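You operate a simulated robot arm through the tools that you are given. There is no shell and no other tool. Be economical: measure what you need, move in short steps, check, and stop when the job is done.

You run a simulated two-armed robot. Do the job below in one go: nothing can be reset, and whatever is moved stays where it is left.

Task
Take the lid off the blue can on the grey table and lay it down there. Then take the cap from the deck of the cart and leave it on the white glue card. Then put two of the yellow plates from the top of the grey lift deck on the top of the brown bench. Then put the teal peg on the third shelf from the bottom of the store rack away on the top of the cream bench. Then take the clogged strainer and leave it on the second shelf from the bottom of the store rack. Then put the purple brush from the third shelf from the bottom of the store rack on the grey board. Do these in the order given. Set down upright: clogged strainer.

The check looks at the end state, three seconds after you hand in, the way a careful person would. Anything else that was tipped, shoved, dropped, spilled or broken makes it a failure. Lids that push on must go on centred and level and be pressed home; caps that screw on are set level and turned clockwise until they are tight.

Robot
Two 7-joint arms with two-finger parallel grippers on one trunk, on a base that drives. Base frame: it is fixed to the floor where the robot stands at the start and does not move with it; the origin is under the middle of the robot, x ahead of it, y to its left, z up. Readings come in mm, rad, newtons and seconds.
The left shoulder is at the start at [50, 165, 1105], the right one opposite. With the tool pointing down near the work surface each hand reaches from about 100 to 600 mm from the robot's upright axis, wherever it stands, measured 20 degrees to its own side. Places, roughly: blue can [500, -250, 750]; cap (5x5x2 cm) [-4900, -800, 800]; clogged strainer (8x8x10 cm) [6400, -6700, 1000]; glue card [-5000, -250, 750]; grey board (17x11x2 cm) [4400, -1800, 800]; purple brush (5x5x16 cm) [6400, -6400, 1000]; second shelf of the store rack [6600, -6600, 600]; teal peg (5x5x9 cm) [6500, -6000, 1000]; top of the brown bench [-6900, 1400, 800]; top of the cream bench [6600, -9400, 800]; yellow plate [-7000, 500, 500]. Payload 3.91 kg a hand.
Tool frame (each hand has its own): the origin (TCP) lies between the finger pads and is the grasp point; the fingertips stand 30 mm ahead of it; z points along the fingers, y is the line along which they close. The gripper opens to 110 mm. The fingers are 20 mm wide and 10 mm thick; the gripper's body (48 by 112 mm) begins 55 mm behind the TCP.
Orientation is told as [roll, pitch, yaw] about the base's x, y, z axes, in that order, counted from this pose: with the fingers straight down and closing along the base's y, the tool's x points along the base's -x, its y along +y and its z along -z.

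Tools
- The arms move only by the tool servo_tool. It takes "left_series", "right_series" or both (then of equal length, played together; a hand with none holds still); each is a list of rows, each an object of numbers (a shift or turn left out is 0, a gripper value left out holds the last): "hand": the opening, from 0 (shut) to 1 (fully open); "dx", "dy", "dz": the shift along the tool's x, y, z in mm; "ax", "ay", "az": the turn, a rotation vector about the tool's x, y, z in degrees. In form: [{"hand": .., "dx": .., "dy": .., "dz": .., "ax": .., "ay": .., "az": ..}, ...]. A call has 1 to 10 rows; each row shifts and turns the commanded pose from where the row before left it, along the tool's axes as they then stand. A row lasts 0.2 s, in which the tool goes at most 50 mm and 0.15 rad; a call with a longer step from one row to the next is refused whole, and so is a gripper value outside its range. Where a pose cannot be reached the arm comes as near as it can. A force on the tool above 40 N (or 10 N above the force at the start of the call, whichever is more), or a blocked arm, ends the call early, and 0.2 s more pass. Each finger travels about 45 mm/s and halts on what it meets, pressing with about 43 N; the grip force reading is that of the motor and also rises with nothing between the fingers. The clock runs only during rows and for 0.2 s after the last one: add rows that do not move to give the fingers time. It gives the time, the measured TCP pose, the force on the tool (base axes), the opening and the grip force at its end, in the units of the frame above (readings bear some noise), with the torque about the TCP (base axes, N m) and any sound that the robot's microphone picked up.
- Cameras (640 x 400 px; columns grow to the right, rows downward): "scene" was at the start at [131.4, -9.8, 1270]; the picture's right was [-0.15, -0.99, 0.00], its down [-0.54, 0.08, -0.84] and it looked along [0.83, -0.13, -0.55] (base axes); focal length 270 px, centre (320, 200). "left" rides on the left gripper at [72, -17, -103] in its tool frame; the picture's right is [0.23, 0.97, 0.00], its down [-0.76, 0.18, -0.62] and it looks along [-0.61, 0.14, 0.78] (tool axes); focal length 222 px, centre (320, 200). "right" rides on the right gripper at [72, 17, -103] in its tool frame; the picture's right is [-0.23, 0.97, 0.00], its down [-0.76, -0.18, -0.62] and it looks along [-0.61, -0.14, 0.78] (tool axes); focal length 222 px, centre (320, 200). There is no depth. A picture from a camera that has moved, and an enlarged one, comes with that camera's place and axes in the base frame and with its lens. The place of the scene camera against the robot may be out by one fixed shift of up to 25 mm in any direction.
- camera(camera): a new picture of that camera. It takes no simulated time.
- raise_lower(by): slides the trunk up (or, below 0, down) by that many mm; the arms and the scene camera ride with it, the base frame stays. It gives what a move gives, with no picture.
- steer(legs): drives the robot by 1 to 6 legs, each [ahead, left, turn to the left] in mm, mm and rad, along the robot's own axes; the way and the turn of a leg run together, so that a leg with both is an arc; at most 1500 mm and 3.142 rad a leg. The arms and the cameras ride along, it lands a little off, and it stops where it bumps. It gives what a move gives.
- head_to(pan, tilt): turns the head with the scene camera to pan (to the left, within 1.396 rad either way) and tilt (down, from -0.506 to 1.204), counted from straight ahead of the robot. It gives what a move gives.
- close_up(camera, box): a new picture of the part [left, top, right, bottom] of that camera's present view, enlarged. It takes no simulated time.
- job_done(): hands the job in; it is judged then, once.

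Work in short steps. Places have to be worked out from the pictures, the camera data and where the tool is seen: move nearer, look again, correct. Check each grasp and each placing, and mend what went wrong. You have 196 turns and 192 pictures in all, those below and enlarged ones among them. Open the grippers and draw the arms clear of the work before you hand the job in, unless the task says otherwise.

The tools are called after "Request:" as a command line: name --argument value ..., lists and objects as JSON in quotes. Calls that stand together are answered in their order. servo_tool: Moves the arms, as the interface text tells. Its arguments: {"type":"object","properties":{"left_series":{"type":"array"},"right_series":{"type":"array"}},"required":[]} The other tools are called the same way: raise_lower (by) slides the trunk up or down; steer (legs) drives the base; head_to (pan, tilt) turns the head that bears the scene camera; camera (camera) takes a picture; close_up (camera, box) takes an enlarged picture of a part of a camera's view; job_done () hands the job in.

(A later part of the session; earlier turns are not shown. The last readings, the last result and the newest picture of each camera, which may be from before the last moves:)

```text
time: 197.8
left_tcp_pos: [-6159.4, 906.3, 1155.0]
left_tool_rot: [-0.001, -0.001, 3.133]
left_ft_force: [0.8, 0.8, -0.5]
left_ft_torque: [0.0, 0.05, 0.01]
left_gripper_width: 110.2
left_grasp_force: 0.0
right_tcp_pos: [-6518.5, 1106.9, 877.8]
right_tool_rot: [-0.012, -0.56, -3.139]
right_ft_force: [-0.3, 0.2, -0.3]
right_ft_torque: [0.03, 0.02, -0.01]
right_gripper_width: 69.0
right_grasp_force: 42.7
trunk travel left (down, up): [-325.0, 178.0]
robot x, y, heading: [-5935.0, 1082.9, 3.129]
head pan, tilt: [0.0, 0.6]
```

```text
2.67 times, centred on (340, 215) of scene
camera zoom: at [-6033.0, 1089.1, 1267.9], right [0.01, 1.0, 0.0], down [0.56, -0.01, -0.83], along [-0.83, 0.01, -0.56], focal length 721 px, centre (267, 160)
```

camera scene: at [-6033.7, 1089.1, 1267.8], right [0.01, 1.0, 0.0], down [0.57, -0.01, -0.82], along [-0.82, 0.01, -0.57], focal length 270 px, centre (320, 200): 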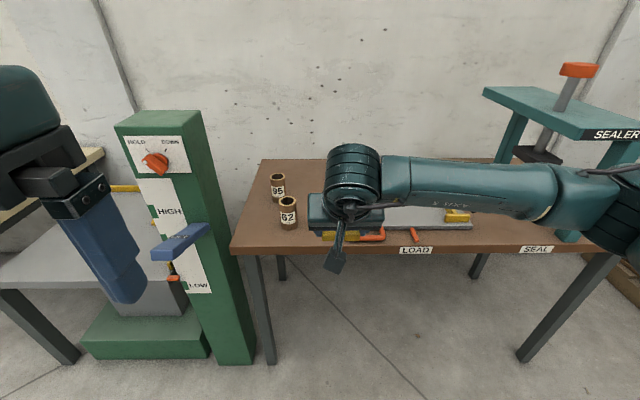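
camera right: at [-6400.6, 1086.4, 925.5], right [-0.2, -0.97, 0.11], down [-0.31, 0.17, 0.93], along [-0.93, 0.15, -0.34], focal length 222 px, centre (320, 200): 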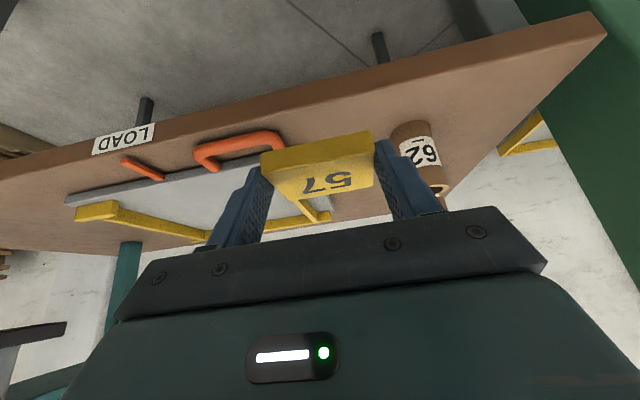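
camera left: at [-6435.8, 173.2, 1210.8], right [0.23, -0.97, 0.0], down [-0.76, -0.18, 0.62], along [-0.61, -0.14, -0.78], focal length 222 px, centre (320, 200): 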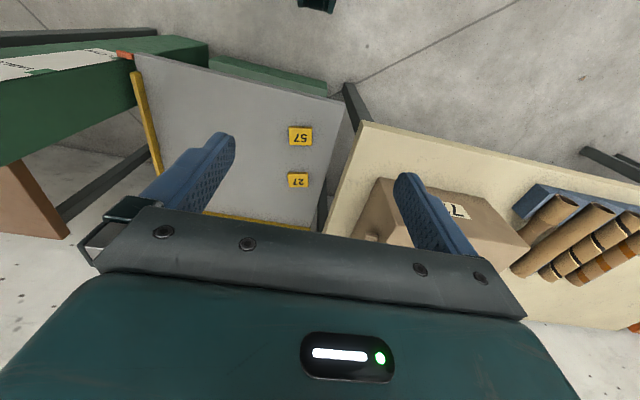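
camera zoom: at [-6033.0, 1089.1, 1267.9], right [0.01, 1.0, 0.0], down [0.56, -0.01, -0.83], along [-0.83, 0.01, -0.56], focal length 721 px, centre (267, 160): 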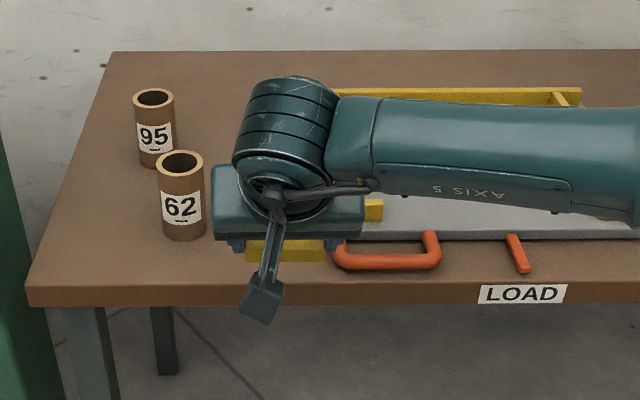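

The bench edge is nearer x -6500, and the gap between cylinder 62 and the orange handle is y 1032–1158. I shift 30 mm deeper and 11 mm left, then check.

Request:
servo_tool --right_series '[{"dx": -12.7, "dy": 5.5, "dz": 8}, {"dx": -12.7, "dy": 5.5, "dz": 8}, {"dx": 10.6, "dz": 17}, {}]'

Request:
camera --camera "right"

Request:
close_up --camera "scene" --box '[220, 150, 460, 280]'

```text
time: 198.8
left_tcp_pos: [-6159.2, 906.3, 1154.7]
left_tool_rot: [-0.002, -0.001, 3.132]
left_ft_force: [-0.2, -0.4, -0.4]
left_ft_torque: [0.03, 0.01, -0.01]
left_gripper_width: 110.0
left_grasp_force: 0.0
right_tcp_pos: [-6547.6, 1094.3, 857.0]
right_tool_rot: [-0.013, -0.56, -3.141]
right_ft_force: [-0.1, 0.0, -0.7]
right_ft_torque: [0.0, -0.01, -0.02]
right_gripper_width: 68.9
right_grasp_force: 43.4
trunk travel left (down, up): [-325.0, 178.0]
robot x, y, heading: [-5928.6, 1081.8, 3.132]
head pan, tilt: [0.0, 0.6]
```

```text
100 pictures are left
camera right: at [-6429.8, 1075.3, 905.4], right [-0.2, -0.97, 0.11], down [-0.31, 0.17, 0.93], along [-0.93, 0.15, -0.34], focal length 222 px, centre (320, 200)
```

right: 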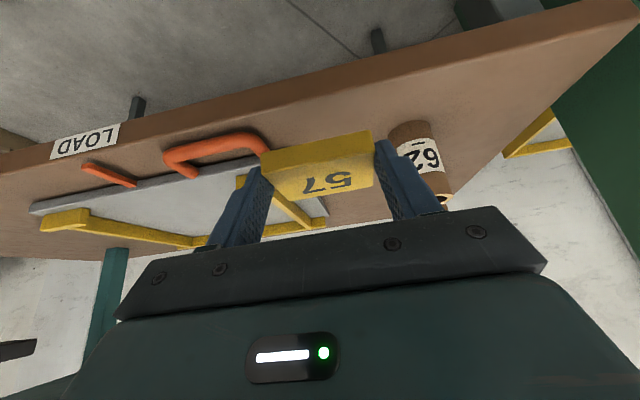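

```text
2.67 times, centred on (340, 215) of scene
camera zoom: at [-6033.0, 1089.0, 1267.9], right [0.01, 1.0, 0.0], down [0.56, -0.01, -0.83], along [-0.83, 0.01, -0.56], focal length 721 px, centre (267, 160)
```

zoom: 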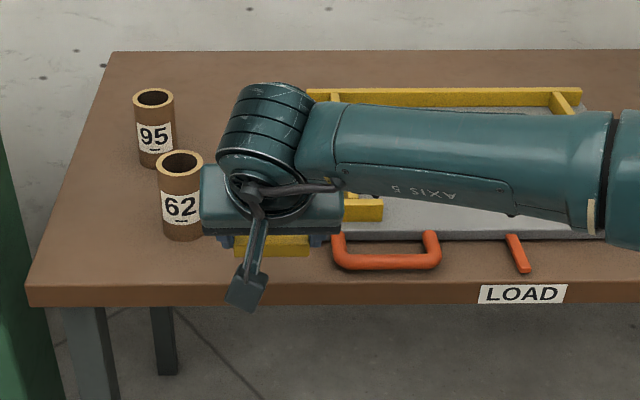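

Clear on both sides. I lower in small steps to contact.

Request:
servo_tool --right_series '[{"dx": 4.2, "dz": 6.8}, {"dx": 3.2, "dz": 5.1}, {"dx": 2.1, "dz": 3.4}]'

Request:
servo_tool --right_series '[{"dx": 1.1, "dz": 1.7}, {"dx": 1.1, "dz": 1.7}, {"dx": 1.1, "dz": 1.7}]'

Request:
camera --camera "right"

```text
time: 199.6
left_tcp_pos: [-6158.8, 906.3, 1156.0]
left_tool_rot: [-0.002, -0.002, 3.133]
left_ft_force: [-0.7, -0.3, 0.2]
left_ft_torque: [0.02, -0.03, -0.04]
left_gripper_width: 109.7
left_grasp_force: 0.0
right_tcp_pos: [-6547.6, 1094.4, 839.7]
right_tool_rot: [-0.011, -0.561, -3.142]
right_ft_force: [0.4, 0.1, -1.1]
right_ft_torque: [-0.01, -0.01, 0.01]
right_gripper_width: 68.9
right_grasp_force: 43.1
trunk travel left (down, up): [-325.0, 178.0]
robot x, y, heading: [-5932.6, 1085.8, 3.133]
head pan, tilt: [0.0, 0.6]
```

```text
time: 200.4
left_tcp_pos: [-6159.6, 905.4, 1154.6]
left_tool_rot: [0.0, -0.002, 3.133]
left_ft_force: [-0.3, 0.6, -0.5]
left_ft_torque: [-0.01, 0.01, 0.02]
left_gripper_width: 109.9
left_grasp_force: 0.1
right_tcp_pos: [-6547.0, 1095.7, 834.4]
right_tool_rot: [-0.013, -0.561, -3.141]
right_ft_force: [0.4, 0.2, -0.9]
right_ft_torque: [-0.02, 0.01, -0.02]
right_gripper_width: 68.6
right_grasp_force: 43.2
trunk travel left (down, up): [-325.0, 178.0]
robot x, y, heading: [-5928.3, 1079.5, 3.131]
head pan, tilt: [0.0, 0.6]
```

```text
98 pictures are left
camera right: at [-6430.3, 1075.2, 882.3], right [-0.2, -0.97, 0.11], down [-0.31, 0.17, 0.93], along [-0.93, 0.15, -0.34], focal length 222 px, centre (320, 200)
```

right: 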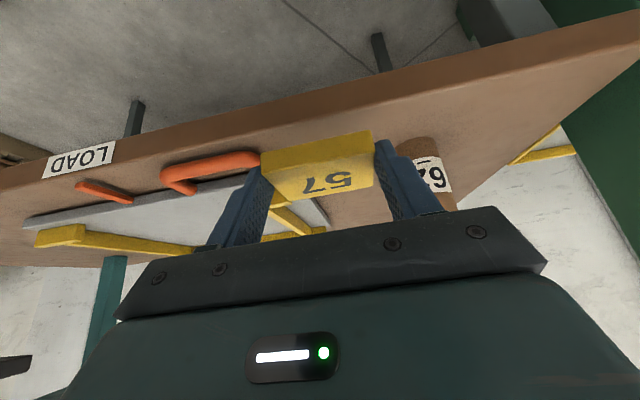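

Not down yet. I continue in 2 mm steps.

Request:
servo_tool --right_series '[{"dx": 1.1, "dz": 1.7}, {"dx": 1.1, "dz": 1.7}, {"dx": 1.1, "dz": 1.7}]'

Request:
servo_tool --right_series '[{"dx": 1.1, "dz": 1.7}, {"dx": 1.1, "dz": 1.7}]'

```text
time: 201.2
left_tcp_pos: [-6158.4, 904.8, 1155.6]
left_tool_rot: [-0.001, -0.002, 3.133]
left_ft_force: [0.4, 0.8, -0.1]
left_ft_torque: [0.02, -0.03, 0.03]
left_gripper_width: 110.2
left_grasp_force: 0.1
right_tcp_pos: [-6546.9, 1094.6, 827.9]
right_tool_rot: [-0.011, -0.56, -3.14]
right_ft_force: [0.5, 0.2, -0.9]
right_ft_torque: [0.01, 0.01, 0.0]
right_gripper_width: 68.8
right_grasp_force: 42.6
trunk travel left (down, up): [-325.0, 178.0]
robot x, y, heading: [-5929.1, 1083.3, 3.134]
head pan, tilt: [0.0, 0.6]
```

```text
time: 201.8
left_tcp_pos: [-6158.8, 905.9, 1155.5]
left_tool_rot: [-0.001, -0.003, 3.133]
left_ft_force: [-0.6, -0.3, 0.0]
left_ft_torque: [0.0, 0.01, 0.01]
left_gripper_width: 110.2
left_grasp_force: 0.1
right_tcp_pos: [-6547.4, 1094.0, 824.9]
right_tool_rot: [-0.01, -0.56, -3.138]
right_ft_force: [-0.7, 0.4, 0.2]
right_ft_torque: [-0.03, -0.04, 0.0]
right_gripper_width: 68.9
right_grasp_force: 42.8
trunk travel left (down, up): [-325.0, 178.0]
robot x, y, heading: [-5930.0, 1085.8, 3.13]
head pan, tilt: [0.0, 0.6]
```

The bench is lower than I assumed, so its edge is also farther in. I move 25 mm deeper, then continue down.

Request:
servo_tool --right_series '[{"dx": -10.6, "dz": 6.7}, {"dx": -10.6, "dz": 6.6}, {"dx": 1.1, "dz": 1.7}, {"dx": 1.1, "dz": 1.7}]'

Request:
camera --camera "right"

Request:
close_up --camera "scene" --box '[220, 150, 460, 280]'

```text
time: 202.8
left_tcp_pos: [-6158.6, 906.5, 1155.4]
left_tool_rot: [-0.002, 0.0, 3.134]
left_ft_force: [-0.6, 0.2, 0.2]
left_ft_torque: [0.0, -0.01, -0.02]
left_gripper_width: 110.0
left_grasp_force: 0.1
right_tcp_pos: [-6573.6, 1094.4, 820.3]
right_tool_rot: [-0.013, -0.56, -3.14]
right_ft_force: [-0.4, 0.5, -1.1]
right_ft_torque: [0.0, -0.02, 0.02]
right_gripper_width: 68.6
right_grasp_force: 42.9
trunk travel left (down, up): [-325.0, 178.0]
robot x, y, heading: [-5930.8, 1087.4, 3.133]
head pan, tilt: [0.0, 0.6]
```

```text
97 pictures are left
camera right: at [-6455.7, 1075.9, 868.8], right [-0.2, -0.97, 0.11], down [-0.31, 0.17, 0.93], along [-0.93, 0.15, -0.34], focal length 222 px, centre (320, 200)
```

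right: 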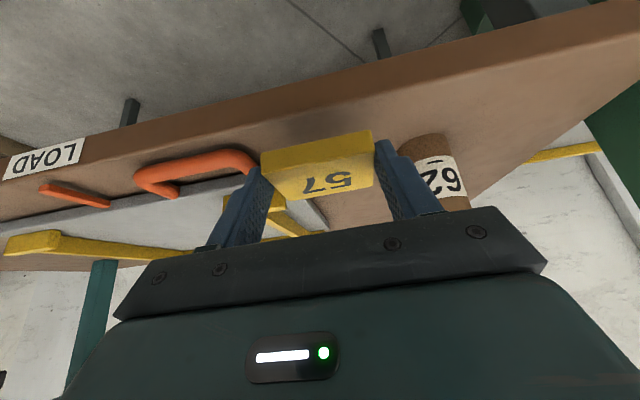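

```text
2.67 times, centred on (340, 215) of scene
camera zoom: at [-6033.1, 1089.1, 1267.9], right [0.01, 1.0, 0.0], down [0.56, -0.01, -0.83], along [-0.82, 0.01, -0.56], focal length 721 px, centre (267, 160)
```

zoom: 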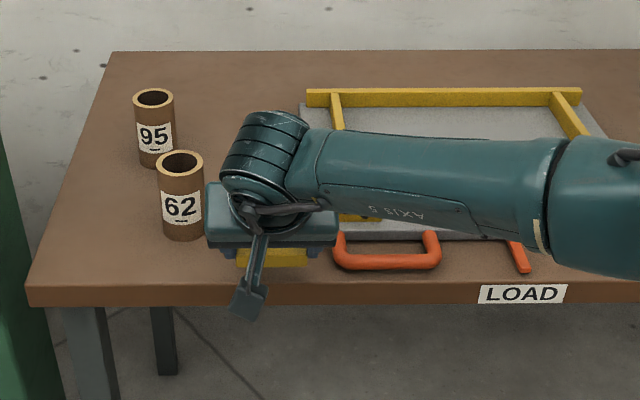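

Plate edge margin looks like ~15 mm, so I go 12 mm deeper and 5 mm to the right (away from cylinder 62), then keep lowering.

Request:
servo_tool --right_series '[{"dx": -10.2, "dy": -5, "dz": 6.4}, {"dx": 1.6, "dz": 2.5}, {"dx": 1.6, "dz": 2.5}, {"dx": 1.1, "dz": 1.7}]'

Request:
servo_tool --right_series '[{"dx": 1.1, "dz": 1.7}, {"dx": 1.1, "dz": 1.7}]'

```text
time: 203.8
left_tcp_pos: [-6159.3, 905.4, 1155.3]
left_tool_rot: [-0.001, -0.003, 3.133]
left_ft_force: [-0.4, 0.1, 0.7]
left_ft_torque: [0.02, -0.02, 0.02]
left_gripper_width: 110.2
left_grasp_force: 0.1
right_tcp_pos: [-6584.9, 1100.7, 812.9]
right_tool_rot: [-0.011, -0.561, -3.138]
right_ft_force: [-0.3, 0.6, -0.3]
right_ft_torque: [0.0, -0.01, 0.03]
right_gripper_width: 69.0
right_grasp_force: 42.8
trunk travel left (down, up): [-325.0, 178.0]
robot x, y, heading: [-5930.4, 1081.0, 3.13]
head pan, tilt: [0.0, 0.6]
```

```text
time: 204.4
left_tcp_pos: [-6158.4, 906.6, 1155.2]
left_tool_rot: [-0.002, -0.002, 3.132]
left_ft_force: [-0.1, 1.0, 0.0]
left_ft_torque: [0.02, 0.0, -0.02]
left_gripper_width: 109.8
left_grasp_force: 0.1
right_tcp_pos: [-6585.4, 1101.3, 807.9]
right_tool_rot: [-0.012, -0.561, -3.14]
right_ft_force: [0.2, 1.1, 0.2]
right_ft_torque: [0.01, -0.02, 0.0]
right_gripper_width: 68.8
right_grasp_force: 43.0
trunk travel left (down, up): [-325.0, 178.0]
robot x, y, heading: [-5925.7, 1083.2, 3.129]
head pan, tilt: [0.0, 0.6]
```

Still no contact at z 808; I look before continuing.

Request:
camera --camera "right"

Request:
close_up --camera "scene" --box '[270, 190, 390, 270]'

```text
95 pictures are left
camera right: at [-6467.2, 1081.0, 856.3], right [-0.2, -0.97, 0.11], down [-0.31, 0.17, 0.93], along [-0.93, 0.15, -0.34], focal length 222 px, centre (320, 200)
```

right: 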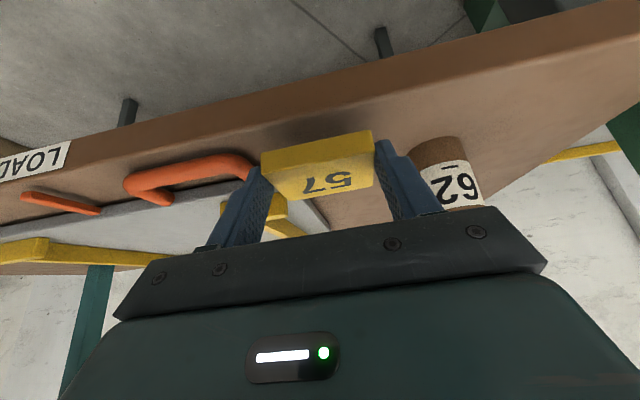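

```text
5.00 times, centred on (330, 230) of scene
camera zoom: at [-6033.1, 1089.0, 1267.9], right [0.01, 1.0, 0.0], down [0.56, -0.01, -0.83], along [-0.82, 0.01, -0.56], focal length 1352 px, centre (270, 50)
```

zoom: 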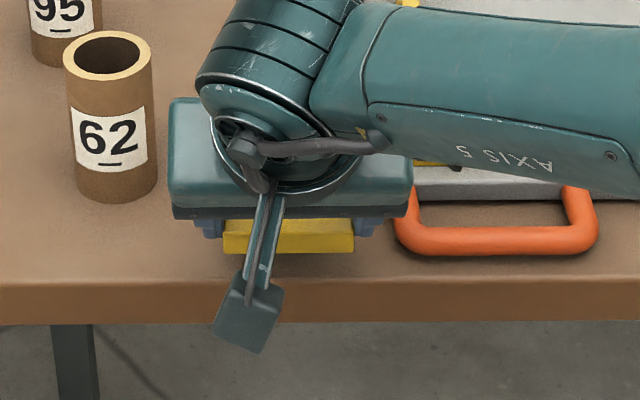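

Close to the surface (shadow under it). I keep lowering.

Request:
servo_tool --right_series '[{"dx": 1.1, "dz": 1.7}, {"dx": 1.1, "dz": 1.7}, {"dx": 1.1, "dz": 1.7}]'

Request:
servo_tool --right_series '[{"dx": 1.1, "dz": 1.7}, {"dx": 1.1, "dz": 1.7}]'

```text
time: 205.2
left_tcp_pos: [-6158.9, 905.7, 1156.0]
left_tool_rot: [-0.003, -0.002, 3.132]
left_ft_force: [0.7, 0.4, -0.2]
left_ft_torque: [0.01, -0.01, 0.01]
left_gripper_width: 110.1
left_grasp_force: 0.2
right_tcp_pos: [-6583.6, 1101.1, 802.3]
right_tool_rot: [-0.012, -0.561, -3.139]
right_ft_force: [0.1, 0.1, -0.4]
right_ft_torque: [0.0, -0.02, -0.03]
right_gripper_width: 69.1
right_grasp_force: 43.0
trunk travel left (down, up): [-325.0, 178.0]
robot x, y, heading: [-5928.4, 1084.6, 3.133]
head pan, tilt: [0.0, 0.6]
```

```text
time: 205.8
left_tcp_pos: [-6159.4, 905.3, 1156.7]
left_tool_rot: [-0.003, -0.003, 3.132]
left_ft_force: [-0.1, -0.1, -0.9]
left_ft_torque: [0.0, -0.01, 0.02]
left_gripper_width: 110.0
left_grasp_force: 0.0
right_tcp_pos: [-6585.1, 1101.0, 798.8]
right_tool_rot: [-0.012, -0.559, -3.139]
right_ft_force: [0.1, 0.6, -0.3]
right_ft_torque: [0.05, -0.04, 0.01]
right_gripper_width: 68.8
right_grasp_force: 42.7
trunk travel left (down, up): [-325.0, 178.0]
robot x, y, heading: [-5928.7, 1081.8, 3.131]
head pan, tilt: [0.0, 0.6]
```

Still free; four more rows, stopping on contact force.

Request:
servo_tool --right_series '[{"dx": 1.1, "dz": 1.7}, {"dx": 1.1, "dz": 1.7}]'

Request:
servo_tool --right_series '[{"dx": 1.1, "dz": 1.7}, {"dx": 1.1, "dz": 1.7}]'

Request:
close_up --camera "scene" --box '[270, 190, 390, 270]'

```text
time: 206.4
left_tcp_pos: [-6158.4, 904.3, 1156.3]
left_tool_rot: [-0.001, -0.002, 3.133]
left_ft_force: [1.2, 0.6, 0.3]
left_ft_torque: [-0.02, 0.01, -0.01]
left_gripper_width: 110.2
left_grasp_force: 0.1
right_tcp_pos: [-6584.2, 1099.7, 794.8]
right_tool_rot: [-0.011, -0.56, -3.14]
right_ft_force: [0.1, 0.2, -0.4]
right_ft_torque: [-0.01, -0.03, -0.01]
right_gripper_width: 69.0
right_grasp_force: 42.5
trunk travel left (down, up): [-325.0, 178.0]
robot x, y, heading: [-5928.9, 1086.6, 3.125]
head pan, tilt: [0.0, 0.6]
```

```text
time: 207.0
left_tcp_pos: [-6159.0, 905.9, 1154.4]
left_tool_rot: [-0.001, -0.001, 3.134]
left_ft_force: [0.9, 0.3, 0.6]
left_ft_torque: [-0.04, 0.01, -0.01]
left_gripper_width: 110.0
left_grasp_force: 0.0
right_tcp_pos: [-6584.1, 1100.5, 791.0]
right_tool_rot: [-0.011, -0.56, -3.14]
right_ft_force: [0.3, -0.3, 0.0]
right_ft_torque: [0.01, 0.0, 0.05]
right_gripper_width: 68.9
right_grasp_force: 42.8
trunk travel left (down, up): [-325.0, 178.0]
robot x, y, heading: [-5929.5, 1082.3, 3.137]
head pan, tilt: [0.0, 0.6]
```

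```text
5.00 times, centred on (330, 230) of scene
camera zoom: at [-6033.1, 1089.1, 1267.9], right [0.01, 1.0, 0.0], down [0.56, -0.01, -0.83], along [-0.82, 0.01, -0.56], focal length 1352 px, centre (270, 50)
```

zoom: 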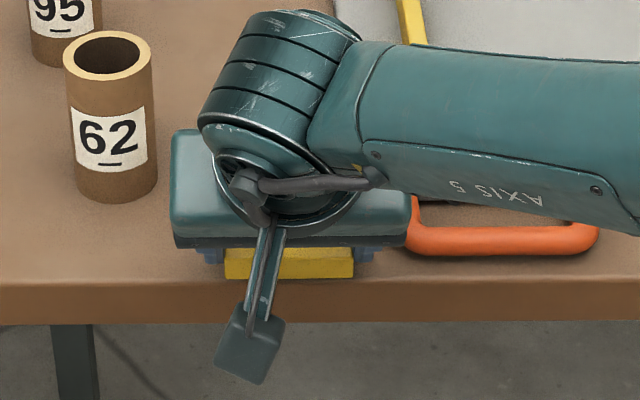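

The plate is now level with the edge line in view, so the bench is near z 755 and its edge deeper. I raise 8 mm and drive 40 mm forward.

Request:
servo_tool --right_series '[{"dx": -4.2, "dz": -6.8}]'

Request:
steer --legs '[[40, 0, 0]]'

Request:
servo_tool --right_series '[{"dx": 2.1, "dz": 3.4}, {"dx": 2.1, "dz": 3.4}, {"dx": 1.1, "dz": 1.7}]'

Request:
close_up --camera "scene" --box '[270, 190, 390, 270]'

Request:
camera --camera "right"

```text
time: 207.4
left_tcp_pos: [-6158.1, 905.0, 1155.5]
left_tool_rot: [-0.002, -0.004, 3.132]
left_ft_force: [0.4, 0.4, -0.1]
left_ft_torque: [-0.02, 0.02, -0.04]
left_gripper_width: 109.8
left_grasp_force: 0.1
right_tcp_pos: [-6583.4, 1099.2, 797.6]
right_tool_rot: [-0.012, -0.562, -3.14]
right_ft_force: [-0.2, -0.7, -1.1]
right_ft_torque: [0.0, -0.01, -0.02]
right_gripper_width: 68.7
right_grasp_force: 42.8
trunk travel left (down, up): [-325.0, 178.0]
robot x, y, heading: [-5927.1, 1083.1, 3.13]
head pan, tilt: [0.0, 0.6]
```

```text
time: 208.3
left_tcp_pos: [-6198.5, 907.2, 1154.5]
left_tool_rot: [-0.001, 0.002, 3.132]
left_ft_force: [0.3, 0.6, -0.2]
left_ft_torque: [0.02, -0.03, -0.01]
left_gripper_width: 109.9
left_grasp_force: 0.0
right_tcp_pos: [-6624.1, 1101.0, 798.4]
right_tool_rot: [-0.009, -0.559, -3.14]
right_ft_force: [-0.1, 0.3, -0.5]
right_ft_torque: [0.01, -0.02, 0.0]
right_gripper_width: 68.7
right_grasp_force: 43.1
trunk travel left (down, up): [-325.0, 178.0]
robot x, y, heading: [-5969.3, 1082.8, 3.129]
head pan, tilt: [0.0, 0.6]
```

```text
time: 209.1
left_tcp_pos: [-6199.9, 906.8, 1155.5]
left_tool_rot: [-0.001, -0.002, 3.132]
left_ft_force: [0.5, 0.2, 0.9]
left_ft_torque: [-0.02, -0.02, -0.04]
left_gripper_width: 109.7
left_grasp_force: 0.1
right_tcp_pos: [-6623.5, 1101.3, 787.6]
right_tool_rot: [-0.012, -0.561, -3.139]
right_ft_force: [0.1, 0.1, -0.6]
right_ft_torque: [0.01, 0.02, -0.01]
right_gripper_width: 68.9
right_grasp_force: 42.8
trunk travel left (down, up): [-325.0, 178.0]
robot x, y, heading: [-5969.5, 1082.7, 3.126]
head pan, tilt: [0.0, 0.6]
```

```text
5.00 times, centred on (330, 230) of scene
camera zoom: at [-6072.9, 1089.5, 1267.9], right [0.01, 1.0, 0.0], down [0.56, -0.01, -0.83], along [-0.82, 0.01, -0.56], focal length 1352 px, centre (270, 50)
```

zoom: 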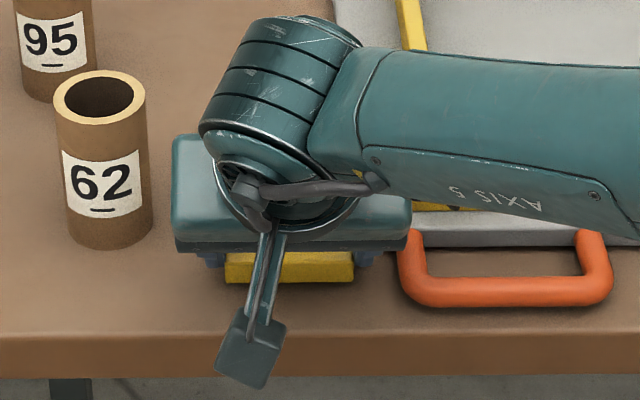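

```text
91 pictures are left
camera right: at [-6506.5, 1082.2, 835.2], right [-0.2, -0.97, 0.11], down [-0.31, 0.17, 0.93], along [-0.93, 0.15, -0.34], focal length 222 px, centre (320, 200)
```

right: 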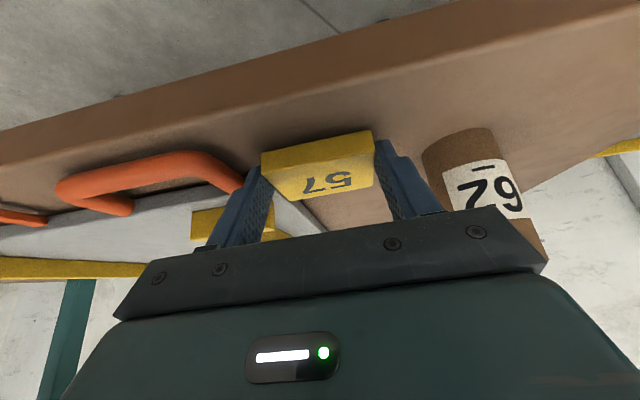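

Now well inside the edge with clearance both sides. I continue lowering to contact.

Request:
servo_tool --right_series '[{"dx": 1.6, "dz": 2.5}, {"dx": 1.6, "dz": 2.5}, {"dx": 1.1, "dz": 1.7}]'

Request:
servo_tool --right_series '[{"dx": 1.1, "dz": 1.7}, {"dx": 1.1, "dz": 1.7}]'

Request:
servo_tool --right_series '[{"dx": 1.1, "dz": 1.7}, {"dx": 1.1, "dz": 1.7}]'

```text
time: 209.9
left_tcp_pos: [-6198.3, 907.3, 1156.0]
left_tool_rot: [-0.001, -0.002, 3.132]
left_ft_force: [0.6, -0.6, 0.4]
left_ft_torque: [0.03, -0.01, 0.02]
left_gripper_width: 110.0
left_grasp_force: 0.0
right_tcp_pos: [-6623.0, 1101.5, 781.3]
right_tool_rot: [-0.011, -0.56, -3.139]
right_ft_force: [1.3, 0.0, 3.6]
right_ft_torque: [-0.18, -0.02, -0.01]
right_gripper_width: 68.9
right_grasp_force: 43.0
trunk travel left (down, up): [-325.0, 178.0]
robot x, y, heading: [-5968.3, 1083.8, 3.131]
head pan, tilt: [0.0, 0.6]
```

```text
time: 210.5
left_tcp_pos: [-6196.3, 906.1, 1155.8]
left_tool_rot: [-0.001, -0.003, 3.131]
left_ft_force: [0.4, 0.2, -0.4]
left_ft_torque: [0.01, 0.02, 0.02]
left_gripper_width: 110.0
left_grasp_force: 0.0
right_tcp_pos: [-6623.6, 1102.2, 780.6]
right_tool_rot: [-0.009, -0.567, 3.142]
right_ft_force: [2.8, -1.1, 24.3]
right_ft_torque: [-0.67, -0.15, 0.03]
right_gripper_width: 68.7
right_grasp_force: 42.8
trunk travel left (down, up): [-325.0, 178.0]
robot x, y, heading: [-5970.9, 1083.7, 3.132]
head pan, tilt: [0.0, 0.6]
```

```text
time: 211.2
left_tcp_pos: [-6196.1, 906.8, 1155.9]
left_tool_rot: [-0.001, -0.006, 3.134]
left_ft_force: [-0.2, 0.2, 0.6]
left_ft_torque: [0.03, 0.02, 0.0]
left_gripper_width: 109.9
left_grasp_force: 0.1
right_tcp_pos: [-6625.8, 1102.1, 780.7]
right_tool_rot: [-0.006, -0.575, 3.137]
right_ft_force: [9.8, 2.0, 16.3]
right_ft_torque: [-0.04, -0.26, -0.62]
right_gripper_width: 68.8
right_grasp_force: 42.7
trunk travel left (down, up): [-325.0, 178.0]
robot x, y, heading: [-5972.9, 1085.2, 3.133]
head pan, tilt: [0.0, 0.6]
stopped in row 2 (right hand): the force on the tool passed its limit at 42 N (the readings are from after the stop); the commanded pose is now the measured one
```

Contact made, bench at about z 750. I ease up, open slightly and lift straight up.

Request:
servo_tool --right_series '[{"dx": -1.1, "dz": -1.7}, {"hand": 0.71}, {}, {"dx": -5, "dz": -8}, {"dx": -12, "dz": -20}, {"dx": -21, "dz": -34}, {"dx": -21, "dz": -34}, {"dx": -21, "dz": -34}, {"dx": -21, "dz": -34}]'

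Request:
camera --camera "right"

Request:
close_up --camera "scene" --box '[230, 150, 430, 280]'

```text
time: 213.2
left_tcp_pos: [-6199.5, 906.3, 1155.2]
left_tool_rot: [0.0, -0.003, 3.13]
left_ft_force: [0.5, -0.5, 0.1]
left_ft_torque: [0.02, -0.01, 0.02]
left_gripper_width: 110.1
left_grasp_force: 0.1
right_tcp_pos: [-6621.4, 1096.5, 971.7]
right_tool_rot: [-0.009, -0.569, 3.141]
right_ft_force: [0.4, -0.2, -0.6]
right_ft_torque: [0.01, -0.01, -0.01]
right_gripper_width: 78.3
right_grasp_force: 0.0
trunk travel left (down, up): [-325.0, 178.0]
robot x, y, heading: [-5966.8, 1081.5, 3.133]
head pan, tilt: [0.0, 0.6]
```

```text
90 pictures are left
camera right: at [-6503.8, 1078.4, 1018.5], right [-0.2, -0.97, 0.11], down [-0.31, 0.17, 0.94], along [-0.93, 0.15, -0.33], focal length 222 px, centre (320, 200)
```

right: 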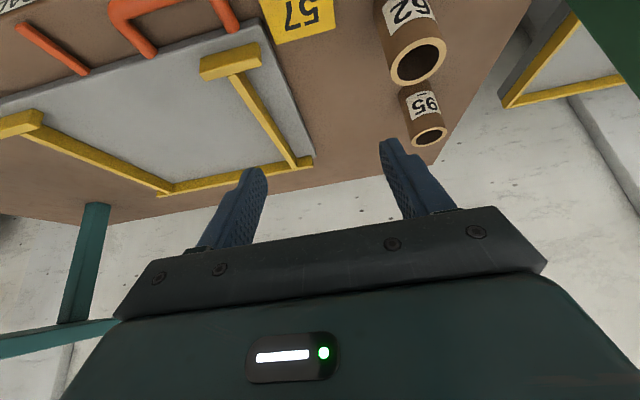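

```text
3.08 times, centred on (330, 215) of scene
camera zoom: at [-6072.4, 1089.5, 1267.9], right [0.01, 1.0, 0.0], down [0.56, -0.01, -0.83], along [-0.83, 0.01, -0.56], focal length 832 px, centre (289, 154)
```

zoom: 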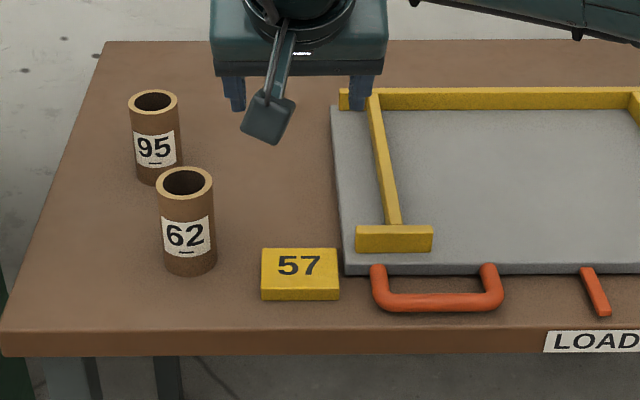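

Plate 57 lies flat on the bench. There is room behind it for the second one. I drive back to the lift for plate 27, same standing place as before.

Request:
steer --legs '[[-260, 0, 0], [0, 950, 0], [490, 0, 0]]'

Request:
head_to --pan 0.2 --tilt 0.9

Request:
camera --camera "scene"

Request:
camera --camera "right"

```text
time: 225.8
left_tcp_pos: [-6428.6, -36.8, 1156.2]
left_tool_rot: [-0.001, -0.002, 3.133]
left_ft_force: [-0.9, 0.4, 0.8]
left_ft_torque: [0.0, -0.01, 0.0]
left_gripper_width: 109.9
left_grasp_force: 0.1
right_tcp_pos: [-6852.1, 154.4, 971.5]
right_tool_rot: [-0.011, -0.569, -3.139]
right_ft_force: [0.3, 0.4, -0.4]
right_ft_torque: [-0.01, 0.02, 0.02]
right_gripper_width: 78.1
right_grasp_force: 0.2
trunk travel left (down, up): [-325.0, 178.0]
robot x, y, heading: [-6199.4, 141.6, 3.132]
head pan, tilt: [0.0, 0.6]
```

```text
time: 226.6
left_tcp_pos: [-6428.5, -37.7, 1154.8]
left_tool_rot: [-0.002, -0.001, 3.134]
left_ft_force: [-1.1, 0.3, -0.7]
left_ft_torque: [0.0, -0.02, -0.03]
left_gripper_width: 109.9
left_grasp_force: 0.0
right_tcp_pos: [-6851.5, 154.2, 971.3]
right_tool_rot: [-0.008, -0.569, -3.141]
right_ft_force: [-0.2, 0.7, -0.7]
right_ft_torque: [0.03, 0.02, 0.04]
right_gripper_width: 78.0
right_grasp_force: 0.0
trunk travel left (down, up): [-325.0, 178.0]
robot x, y, heading: [-6201.2, 140.2, 3.135]
head pan, tilt: [0.201, 0.901]
```

```text
88 pictures are left
camera scene: at [-6288.4, 131.2, 1243.1], right [-0.19, 0.98, 0.0], down [0.77, 0.15, -0.62], along [-0.61, -0.12, -0.78], focal length 270 px, centre (320, 200)
```

scene: 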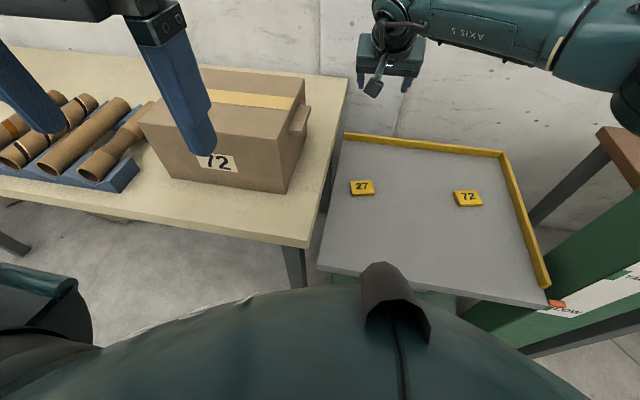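

```text
87 pictures are left
camera right: at [-6734.0, 134.6, 1017.9], right [-0.2, -0.97, 0.11], down [-0.31, 0.17, 0.94], along [-0.93, 0.15, -0.33], focal length 222 px, centre (320, 200)
```

right: 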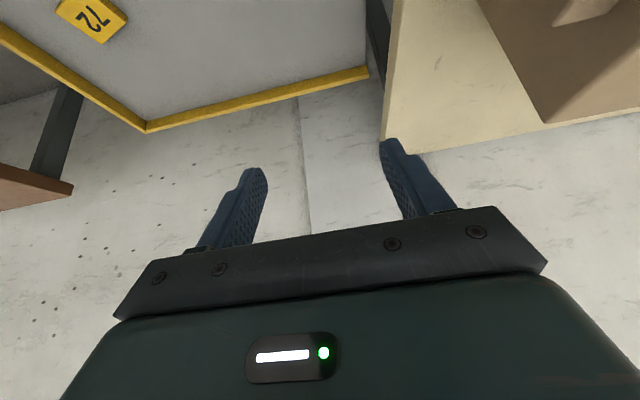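

Plate 27 is at about [-6858, 153], almost under the hand. I lower the trunk 200 mm and yaw the tool 14° to match it.

Request:
raise_lower --by -200

Request:
servo_tool --right_series '[{"ax": -3.7, "az": -5.9, "hand": 0.9}, {"ax": -3.7, "az": -5.9}, {"dx": 16, "dz": 25}, {"dx": 16, "dz": 25}, {}]'

Request:
camera --camera "right"

Request:
camera --camera "scene"

```text
time: 228.7
left_tcp_pos: [-6429.7, -36.6, 955.6]
left_tool_rot: [-0.002, -0.002, 3.133]
left_ft_force: [-0.6, -0.3, -0.1]
left_ft_torque: [0.01, 0.0, 0.01]
left_gripper_width: 110.2
left_grasp_force: 0.0
right_tcp_pos: [-6851.5, 153.4, 771.6]
right_tool_rot: [-0.008, -0.568, -3.14]
right_ft_force: [0.9, -0.1, -0.8]
right_ft_torque: [-0.01, 0.03, -0.01]
right_gripper_width: 78.1
right_grasp_force: 0.0
trunk travel left (down, up): [-125.0, 378.0]
robot x, y, heading: [-6198.7, 141.5, 3.135]
head pan, tilt: [0.201, 0.901]
```

```text
time: 229.9
left_tcp_pos: [-6428.7, -37.7, 955.7]
left_tool_rot: [-0.002, -0.002, 3.132]
left_ft_force: [0.6, 0.4, 0.3]
left_ft_torque: [0.0, -0.03, 0.01]
left_gripper_width: 109.8
left_grasp_force: 0.1
right_tcp_pos: [-6853.2, 154.6, 712.3]
right_tool_rot: [-0.012, -0.567, -2.894]
right_ft_force: [1.0, 0.2, 1.0]
right_ft_torque: [-0.01, 0.01, 0.02]
right_gripper_width: 99.0
right_grasp_force: 0.0
trunk travel left (down, up): [-125.0, 378.0]
robot x, y, heading: [-6197.7, 137.6, 3.131]
head pan, tilt: [0.201, 0.901]
```

```text
86 pictures are left
camera right: at [-6734.1, 164.0, 758.6], right [0.04, -0.99, 0.11], down [-0.34, 0.09, 0.94], along [-0.94, -0.08, -0.33], focal length 222 px, centre (320, 200)
```

right: 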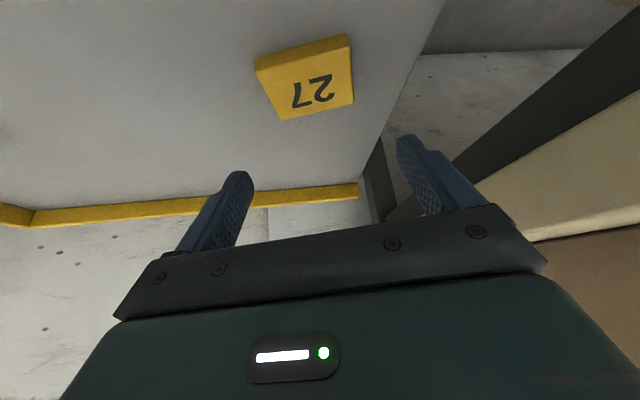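

```text
85 pictures are left
camera scene: at [-6288.4, 131.1, 1043.1], right [-0.19, 0.98, 0.0], down [0.77, 0.15, -0.62], along [-0.61, -0.12, -0.78], focal length 270 px, centre (320, 200)
```

scene: 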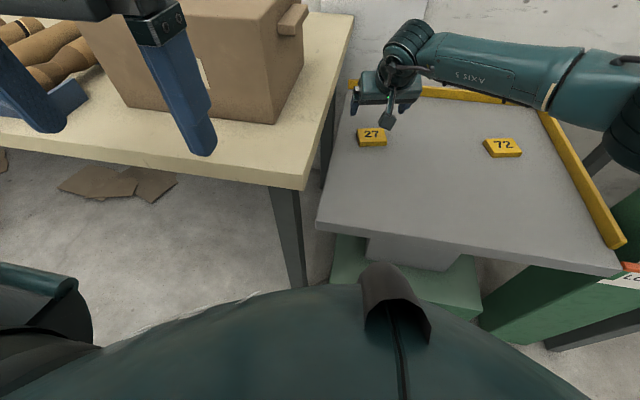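

Lined up. I descend to z≈640.

Request:
servo_tool --right_series '[{"dx": 22, "dz": 28.7}, {"dx": 22, "dz": 28.7}, {}]'

Request:
camera --camera "right"

```text
time: 230.7
left_tcp_pos: [-6427.9, -37.9, 956.5]
left_tool_rot: [-0.001, -0.002, 3.132]
left_ft_force: [-0.2, 0.4, 0.1]
left_ft_torque: [0.01, -0.01, -0.01]
left_gripper_width: 109.9
left_grasp_force: 0.0
right_tcp_pos: [-6845.5, 156.4, 639.6]
right_tool_rot: [-0.013, -0.568, -2.895]
right_ft_force: [-0.5, -0.5, 0.3]
right_ft_torque: [-0.01, -0.03, 0.01]
right_gripper_width: 98.9
right_grasp_force: 0.0
trunk travel left (down, up): [-125.0, 378.0]
robot x, y, heading: [-6198.8, 141.1, 3.132]
head pan, tilt: [0.201, 0.901]
```

```text
84 pictures are left
camera right: at [-6726.6, 165.2, 685.9], right [0.04, -0.99, 0.11], down [-0.34, 0.09, 0.94], along [-0.94, -0.08, -0.33], focal length 222 px, centre (320, 200)
```

right: 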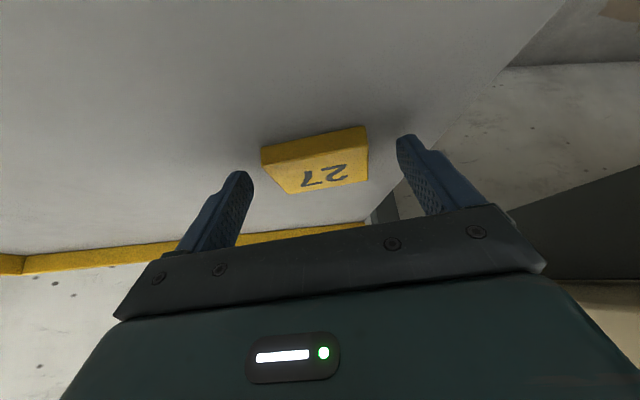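

The plate is between the fingertips. I lower about 9 mm to just touch the deck, ease off and close.

Request:
servo_tool --right_series '[{"dx": 2.1, "dz": 3.4}, {"dx": 2.1, "dz": 3.4}, {"hand": 0}, {}, {}, {}, {}]'

Request:
camera --camera "right"

```text
time: 232.3
left_tcp_pos: [-6428.1, -37.6, 956.3]
left_tool_rot: [-0.001, -0.001, 3.133]
left_ft_force: [-0.3, 0.2, -0.3]
left_ft_torque: [0.01, -0.01, -0.02]
left_gripper_width: 110.0
left_grasp_force: 0.1
right_tcp_pos: [-6843.7, 155.4, 631.5]
right_tool_rot: [-0.012, -0.567, -2.895]
right_ft_force: [-0.3, 0.3, -0.1]
right_ft_torque: [-0.04, 0.01, 0.01]
right_gripper_width: 69.2
right_grasp_force: 43.3
trunk travel left (down, up): [-125.0, 378.0]
robot x, y, heading: [-6197.2, 141.4, 3.132]
head pan, tilt: [0.201, 0.901]
```

```text
83 pictures are left
camera right: at [-6726.8, 165.4, 678.1], right [0.04, -0.99, 0.11], down [-0.34, 0.09, 0.94], along [-0.94, -0.08, -0.33], focal length 222 px, centre (320, 200)
```

right: 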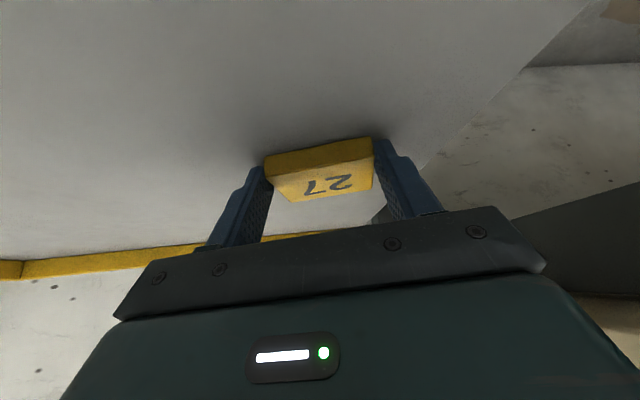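

Plate 27 is gripped (69 mm). I lift, raise the trunk, and drive back to the bench.

Request:
servo_tool --right_series '[{"dx": -5, "dz": -8.5}, {"dx": -16, "dz": -25.5}, {"dx": -16, "dz": -25.5}, {"dx": -16, "dz": -25.5}, {"dx": -16, "dz": -25.5}]'

Request:
raise_lower --by 200

Request:
steer --legs '[[-460, 0, 0], [0, -945, 0]]'

Request:
servo_tool --right_series '[{"ax": 3.7, "az": 5.9}, {"ax": 3.7, "az": 5.9}, {}]'

Request:
head_to --pan 0.0 --tilt 0.6

Request:
camera --camera "scene"

```text
time: 233.5
left_tcp_pos: [-6428.6, -37.7, 954.4]
left_tool_rot: [-0.002, -0.002, 3.132]
left_ft_force: [-0.3, -0.7, 1.0]
left_ft_torque: [0.02, 0.02, -0.02]
left_gripper_width: 110.0
left_grasp_force: 0.1
right_tcp_pos: [-6844.0, 154.3, 763.7]
right_tool_rot: [-0.012, -0.564, -2.895]
right_ft_force: [-0.1, 0.3, -1.8]
right_ft_torque: [0.0, -0.02, 0.01]
right_gripper_width: 69.1
right_grasp_force: 42.7
trunk travel left (down, up): [-125.0, 378.0]
robot x, y, heading: [-6199.7, 142.4, 3.135]
head pan, tilt: [0.201, 0.901]
```

```text
time: 235.7
left_tcp_pos: [-6428.4, -36.8, 1155.2]
left_tool_rot: [-0.002, -0.002, 3.133]
left_ft_force: [-0.1, 0.0, -0.2]
left_ft_torque: [-0.01, 0.05, 0.0]
left_gripper_width: 110.2
left_grasp_force: 0.0
right_tcp_pos: [-6844.9, 154.2, 963.7]
right_tool_rot: [-0.012, -0.565, -2.895]
right_ft_force: [0.0, -0.2, -0.9]
right_ft_torque: [-0.01, 0.02, -0.01]
right_gripper_width: 68.8
right_grasp_force: 43.6
trunk travel left (down, up): [-325.0, 178.0]
robot x, y, heading: [-6197.6, 140.5, 3.133]
head pan, tilt: [0.201, 0.901]
```

```text
time: 246.7
left_tcp_pos: [-5952.6, 904.9, 1155.2]
left_tool_rot: [-0.002, -0.002, 3.127]
left_ft_force: [0.0, -0.1, 0.4]
left_ft_torque: [0.04, 0.0, -0.01]
left_gripper_width: 109.8
left_grasp_force: 0.0
right_tcp_pos: [-6367.2, 1098.3, 962.6]
right_tool_rot: [-0.012, -0.566, -2.902]
right_ft_force: [1.3, -0.3, -1.0]
right_ft_torque: [0.01, -0.02, 0.0]
right_gripper_width: 68.9
right_grasp_force: 43.1
trunk travel left (down, up): [-325.0, 178.0]
robot x, y, heading: [-5722.9, 1081.4, 3.125]
head pan, tilt: [0.201, 0.901]
```

```text
time: 247.5
left_tcp_pos: [-5953.4, 904.6, 1155.5]
left_tool_rot: [-0.001, -0.002, 3.128]
left_ft_force: [-0.5, -0.1, 0.4]
left_ft_torque: [0.01, -0.04, -0.01]
left_gripper_width: 110.2
left_grasp_force: 0.0
right_tcp_pos: [-6366.3, 1097.7, 963.9]
right_tool_rot: [-0.012, -0.569, 3.136]
right_ft_force: [0.2, 0.1, -0.4]
right_ft_torque: [0.0, -0.02, 0.02]
right_gripper_width: 68.6
right_grasp_force: 43.0
trunk travel left (down, up): [-325.0, 178.0]
robot x, y, heading: [-5720.5, 1078.8, 3.127]
head pan, tilt: [0.201, 0.901]
```

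```text
time: 248.3
left_tcp_pos: [-5952.1, 903.2, 1155.0]
left_tool_rot: [-0.002, -0.003, 3.127]
left_ft_force: [-0.1, -0.4, 1.0]
left_ft_torque: [0.03, 0.02, 0.0]
left_gripper_width: 110.2
left_grasp_force: 0.0
right_tcp_pos: [-6365.4, 1096.4, 962.8]
right_tool_rot: [-0.011, -0.571, 3.135]
right_ft_force: [-0.1, -0.2, -0.3]
right_ft_torque: [-0.02, 0.0, 0.01]
right_gripper_width: 68.9
right_grasp_force: 43.0
trunk travel left (down, up): [-325.0, 178.0]
robot x, y, heading: [-5721.6, 1079.2, 3.125]
head pan, tilt: [0.0, 0.6]
```

```text
82 pictures are left
camera scene: at [-5825.4, 1086.4, 1267.8], right [0.02, 1.0, 0.0], down [0.57, -0.01, -0.82], along [-0.82, 0.01, -0.57], focal length 270 px, centre (320, 200)
```

scene: 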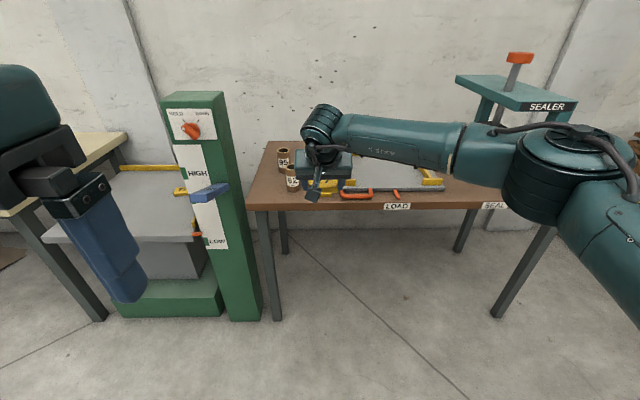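

I drive 350 mm ahead so the plate hangs behind 57, then check.

Request:
steer --legs '[[350, 0, 0.012]]'

Request:
servo_tool --right_series '[{"dx": 21, "dz": 34}, {"dx": 21, "dz": 34}, {"dx": 10, "dz": 16}]'

Request:
camera --camera "right"

Request:
close_up --camera "scene" --box '[230, 150, 430, 280]'

```text
time: 250.5
left_tcp_pos: [-6293.8, 903.5, 1153.9]
left_tool_rot: [-0.002, -0.002, -3.141]
left_ft_force: [0.1, 1.0, -0.4]
left_ft_torque: [-0.02, -0.06, -0.03]
left_gripper_width: 110.4
left_grasp_force: 0.0
right_tcp_pos: [-6710.2, 1091.4, 963.0]
right_tool_rot: [-0.01, -0.57, -3.132]
right_ft_force: [-0.6, 0.3, -0.9]
right_ft_torque: [0.0, 0.01, 0.01]
right_gripper_width: 68.9
right_grasp_force: 43.4
trunk travel left (down, up): [-325.0, 178.0]
robot x, y, heading: [-6063.6, 1079.8, 3.138]
head pan, tilt: [0.0, 0.6]
```

```text
time: 251.3
left_tcp_pos: [-6294.1, 902.8, 1155.1]
left_tool_rot: [-0.001, -0.003, -3.142]
left_ft_force: [0.6, -0.5, 0.1]
left_ft_torque: [-0.01, 0.01, 0.03]
left_gripper_width: 109.9
left_grasp_force: 0.1
right_tcp_pos: [-6711.3, 1092.5, 864.0]
right_tool_rot: [-0.008, -0.568, -3.131]
right_ft_force: [0.6, 0.0, -0.4]
right_ft_torque: [-0.05, -0.02, 0.0]
right_gripper_width: 69.0
right_grasp_force: 43.2
trunk travel left (down, up): [-325.0, 178.0]
robot x, y, heading: [-6065.9, 1080.3, 3.14]
head pan, tilt: [0.0, 0.6]
```

```text
81 pictures are left
camera right: at [-6593.2, 1074.5, 910.4], right [-0.19, -0.98, 0.11], down [-0.31, 0.17, 0.94], along [-0.93, 0.14, -0.33], focal length 222 px, centre (320, 200)
```

right: 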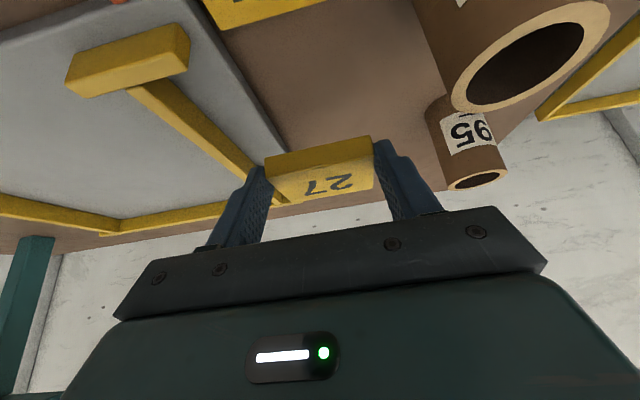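

```text
3.08 times, centred on (330, 215) of scene
camera zoom: at [-6169.2, 1087.6, 1267.9], right [0.0, 1.0, 0.0], down [0.57, 0.0, -0.82], along [-0.82, 0.0, -0.57], focal length 832 px, centre (289, 154)
```

zoom: 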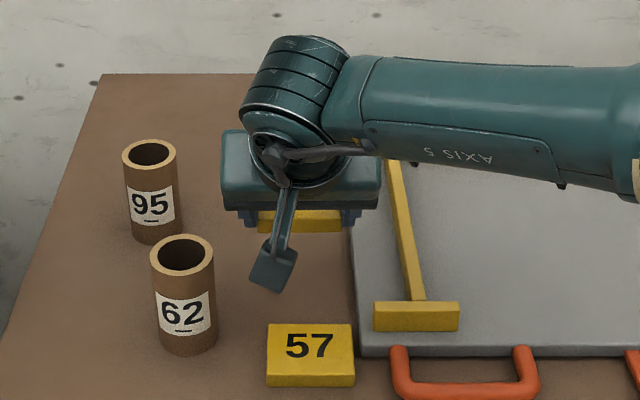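

To keep the gripper body clear of cylinder 62 and the jig, I drive 40 mm deeper and shift 14 mm left.

Request:
steer --legs '[[40, 0, 0]]'

Request:
servo_tool --right_series '[{"dy": 14}, {"dx": 13, "dz": 21}, {"dx": 13, "dz": 21}, {"dx": 5.4, "dz": 8.4}, {}]'

Request:
camera --camera "right"

Request:
close_up --camera "scene" --box '[230, 150, 430, 280]'

```text
time: 252.2
left_tcp_pos: [-6332.7, 902.5, 1156.1]
left_tool_rot: [-0.001, 0.0, -3.141]
left_ft_force: [-0.5, 0.2, -0.3]
left_ft_torque: [-0.01, 0.01, 0.01]
left_gripper_width: 110.0
left_grasp_force: 0.1
right_tcp_pos: [-6751.2, 1092.9, 863.7]
right_tool_rot: [-0.012, -0.568, -3.131]
right_ft_force: [-0.6, 0.7, -0.5]
right_ft_torque: [0.0, -0.01, 0.03]
right_gripper_width: 68.8
right_grasp_force: 43.1
trunk travel left (down, up): [-325.0, 178.0]
robot x, y, heading: [-6102.2, 1085.3, 3.141]
head pan, tilt: [0.0, 0.6]
```

```text
time: 253.4
left_tcp_pos: [-6332.3, 903.7, 1154.9]
left_tool_rot: [-0.001, -0.002, -3.142]
left_ft_force: [0.1, 0.6, 0.2]
left_ft_torque: [0.01, -0.02, 0.0]
left_gripper_width: 109.9
left_grasp_force: 0.0
right_tcp_pos: [-6750.3, 1079.2, 804.6]
right_tool_rot: [-0.01, -0.57, -3.132]
right_ft_force: [0.2, 0.2, 0.0]
right_ft_torque: [-0.01, 0.0, 0.01]
right_gripper_width: 68.7
right_grasp_force: 42.6
trunk travel left (down, up): [-325.0, 178.0]
robot x, y, heading: [-6105.3, 1080.2, 3.138]
head pan, tilt: [0.0, 0.6]
```

```text
79 pictures are left
camera right: at [-6632.1, 1061.4, 851.1], right [-0.19, -0.98, 0.11], down [-0.31, 0.17, 0.94], along [-0.93, 0.14, -0.33], focal length 222 px, centre (320, 200)
```

right: 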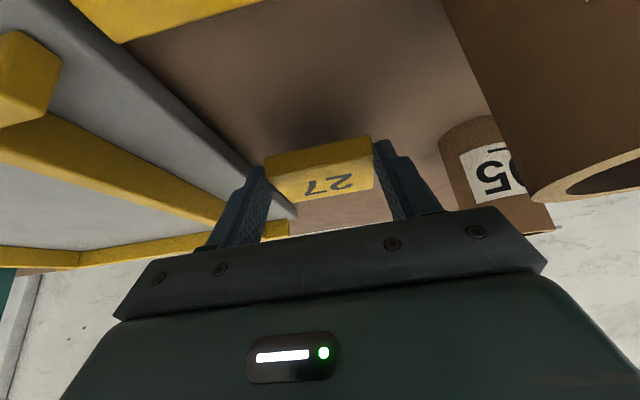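

```text
3.08 times, centred on (330, 215) of scene
camera zoom: at [-6207.9, 1087.6, 1267.9], right [0.0, 1.0, 0.0], down [0.56, 0.0, -0.83], along [-0.83, 0.0, -0.56], focal length 832 px, centre (289, 154)
```

zoom: 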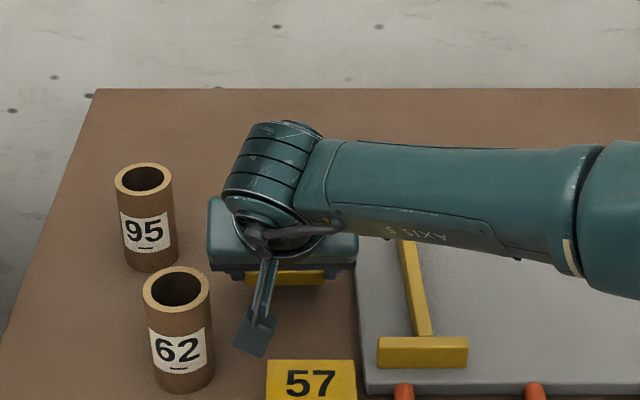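

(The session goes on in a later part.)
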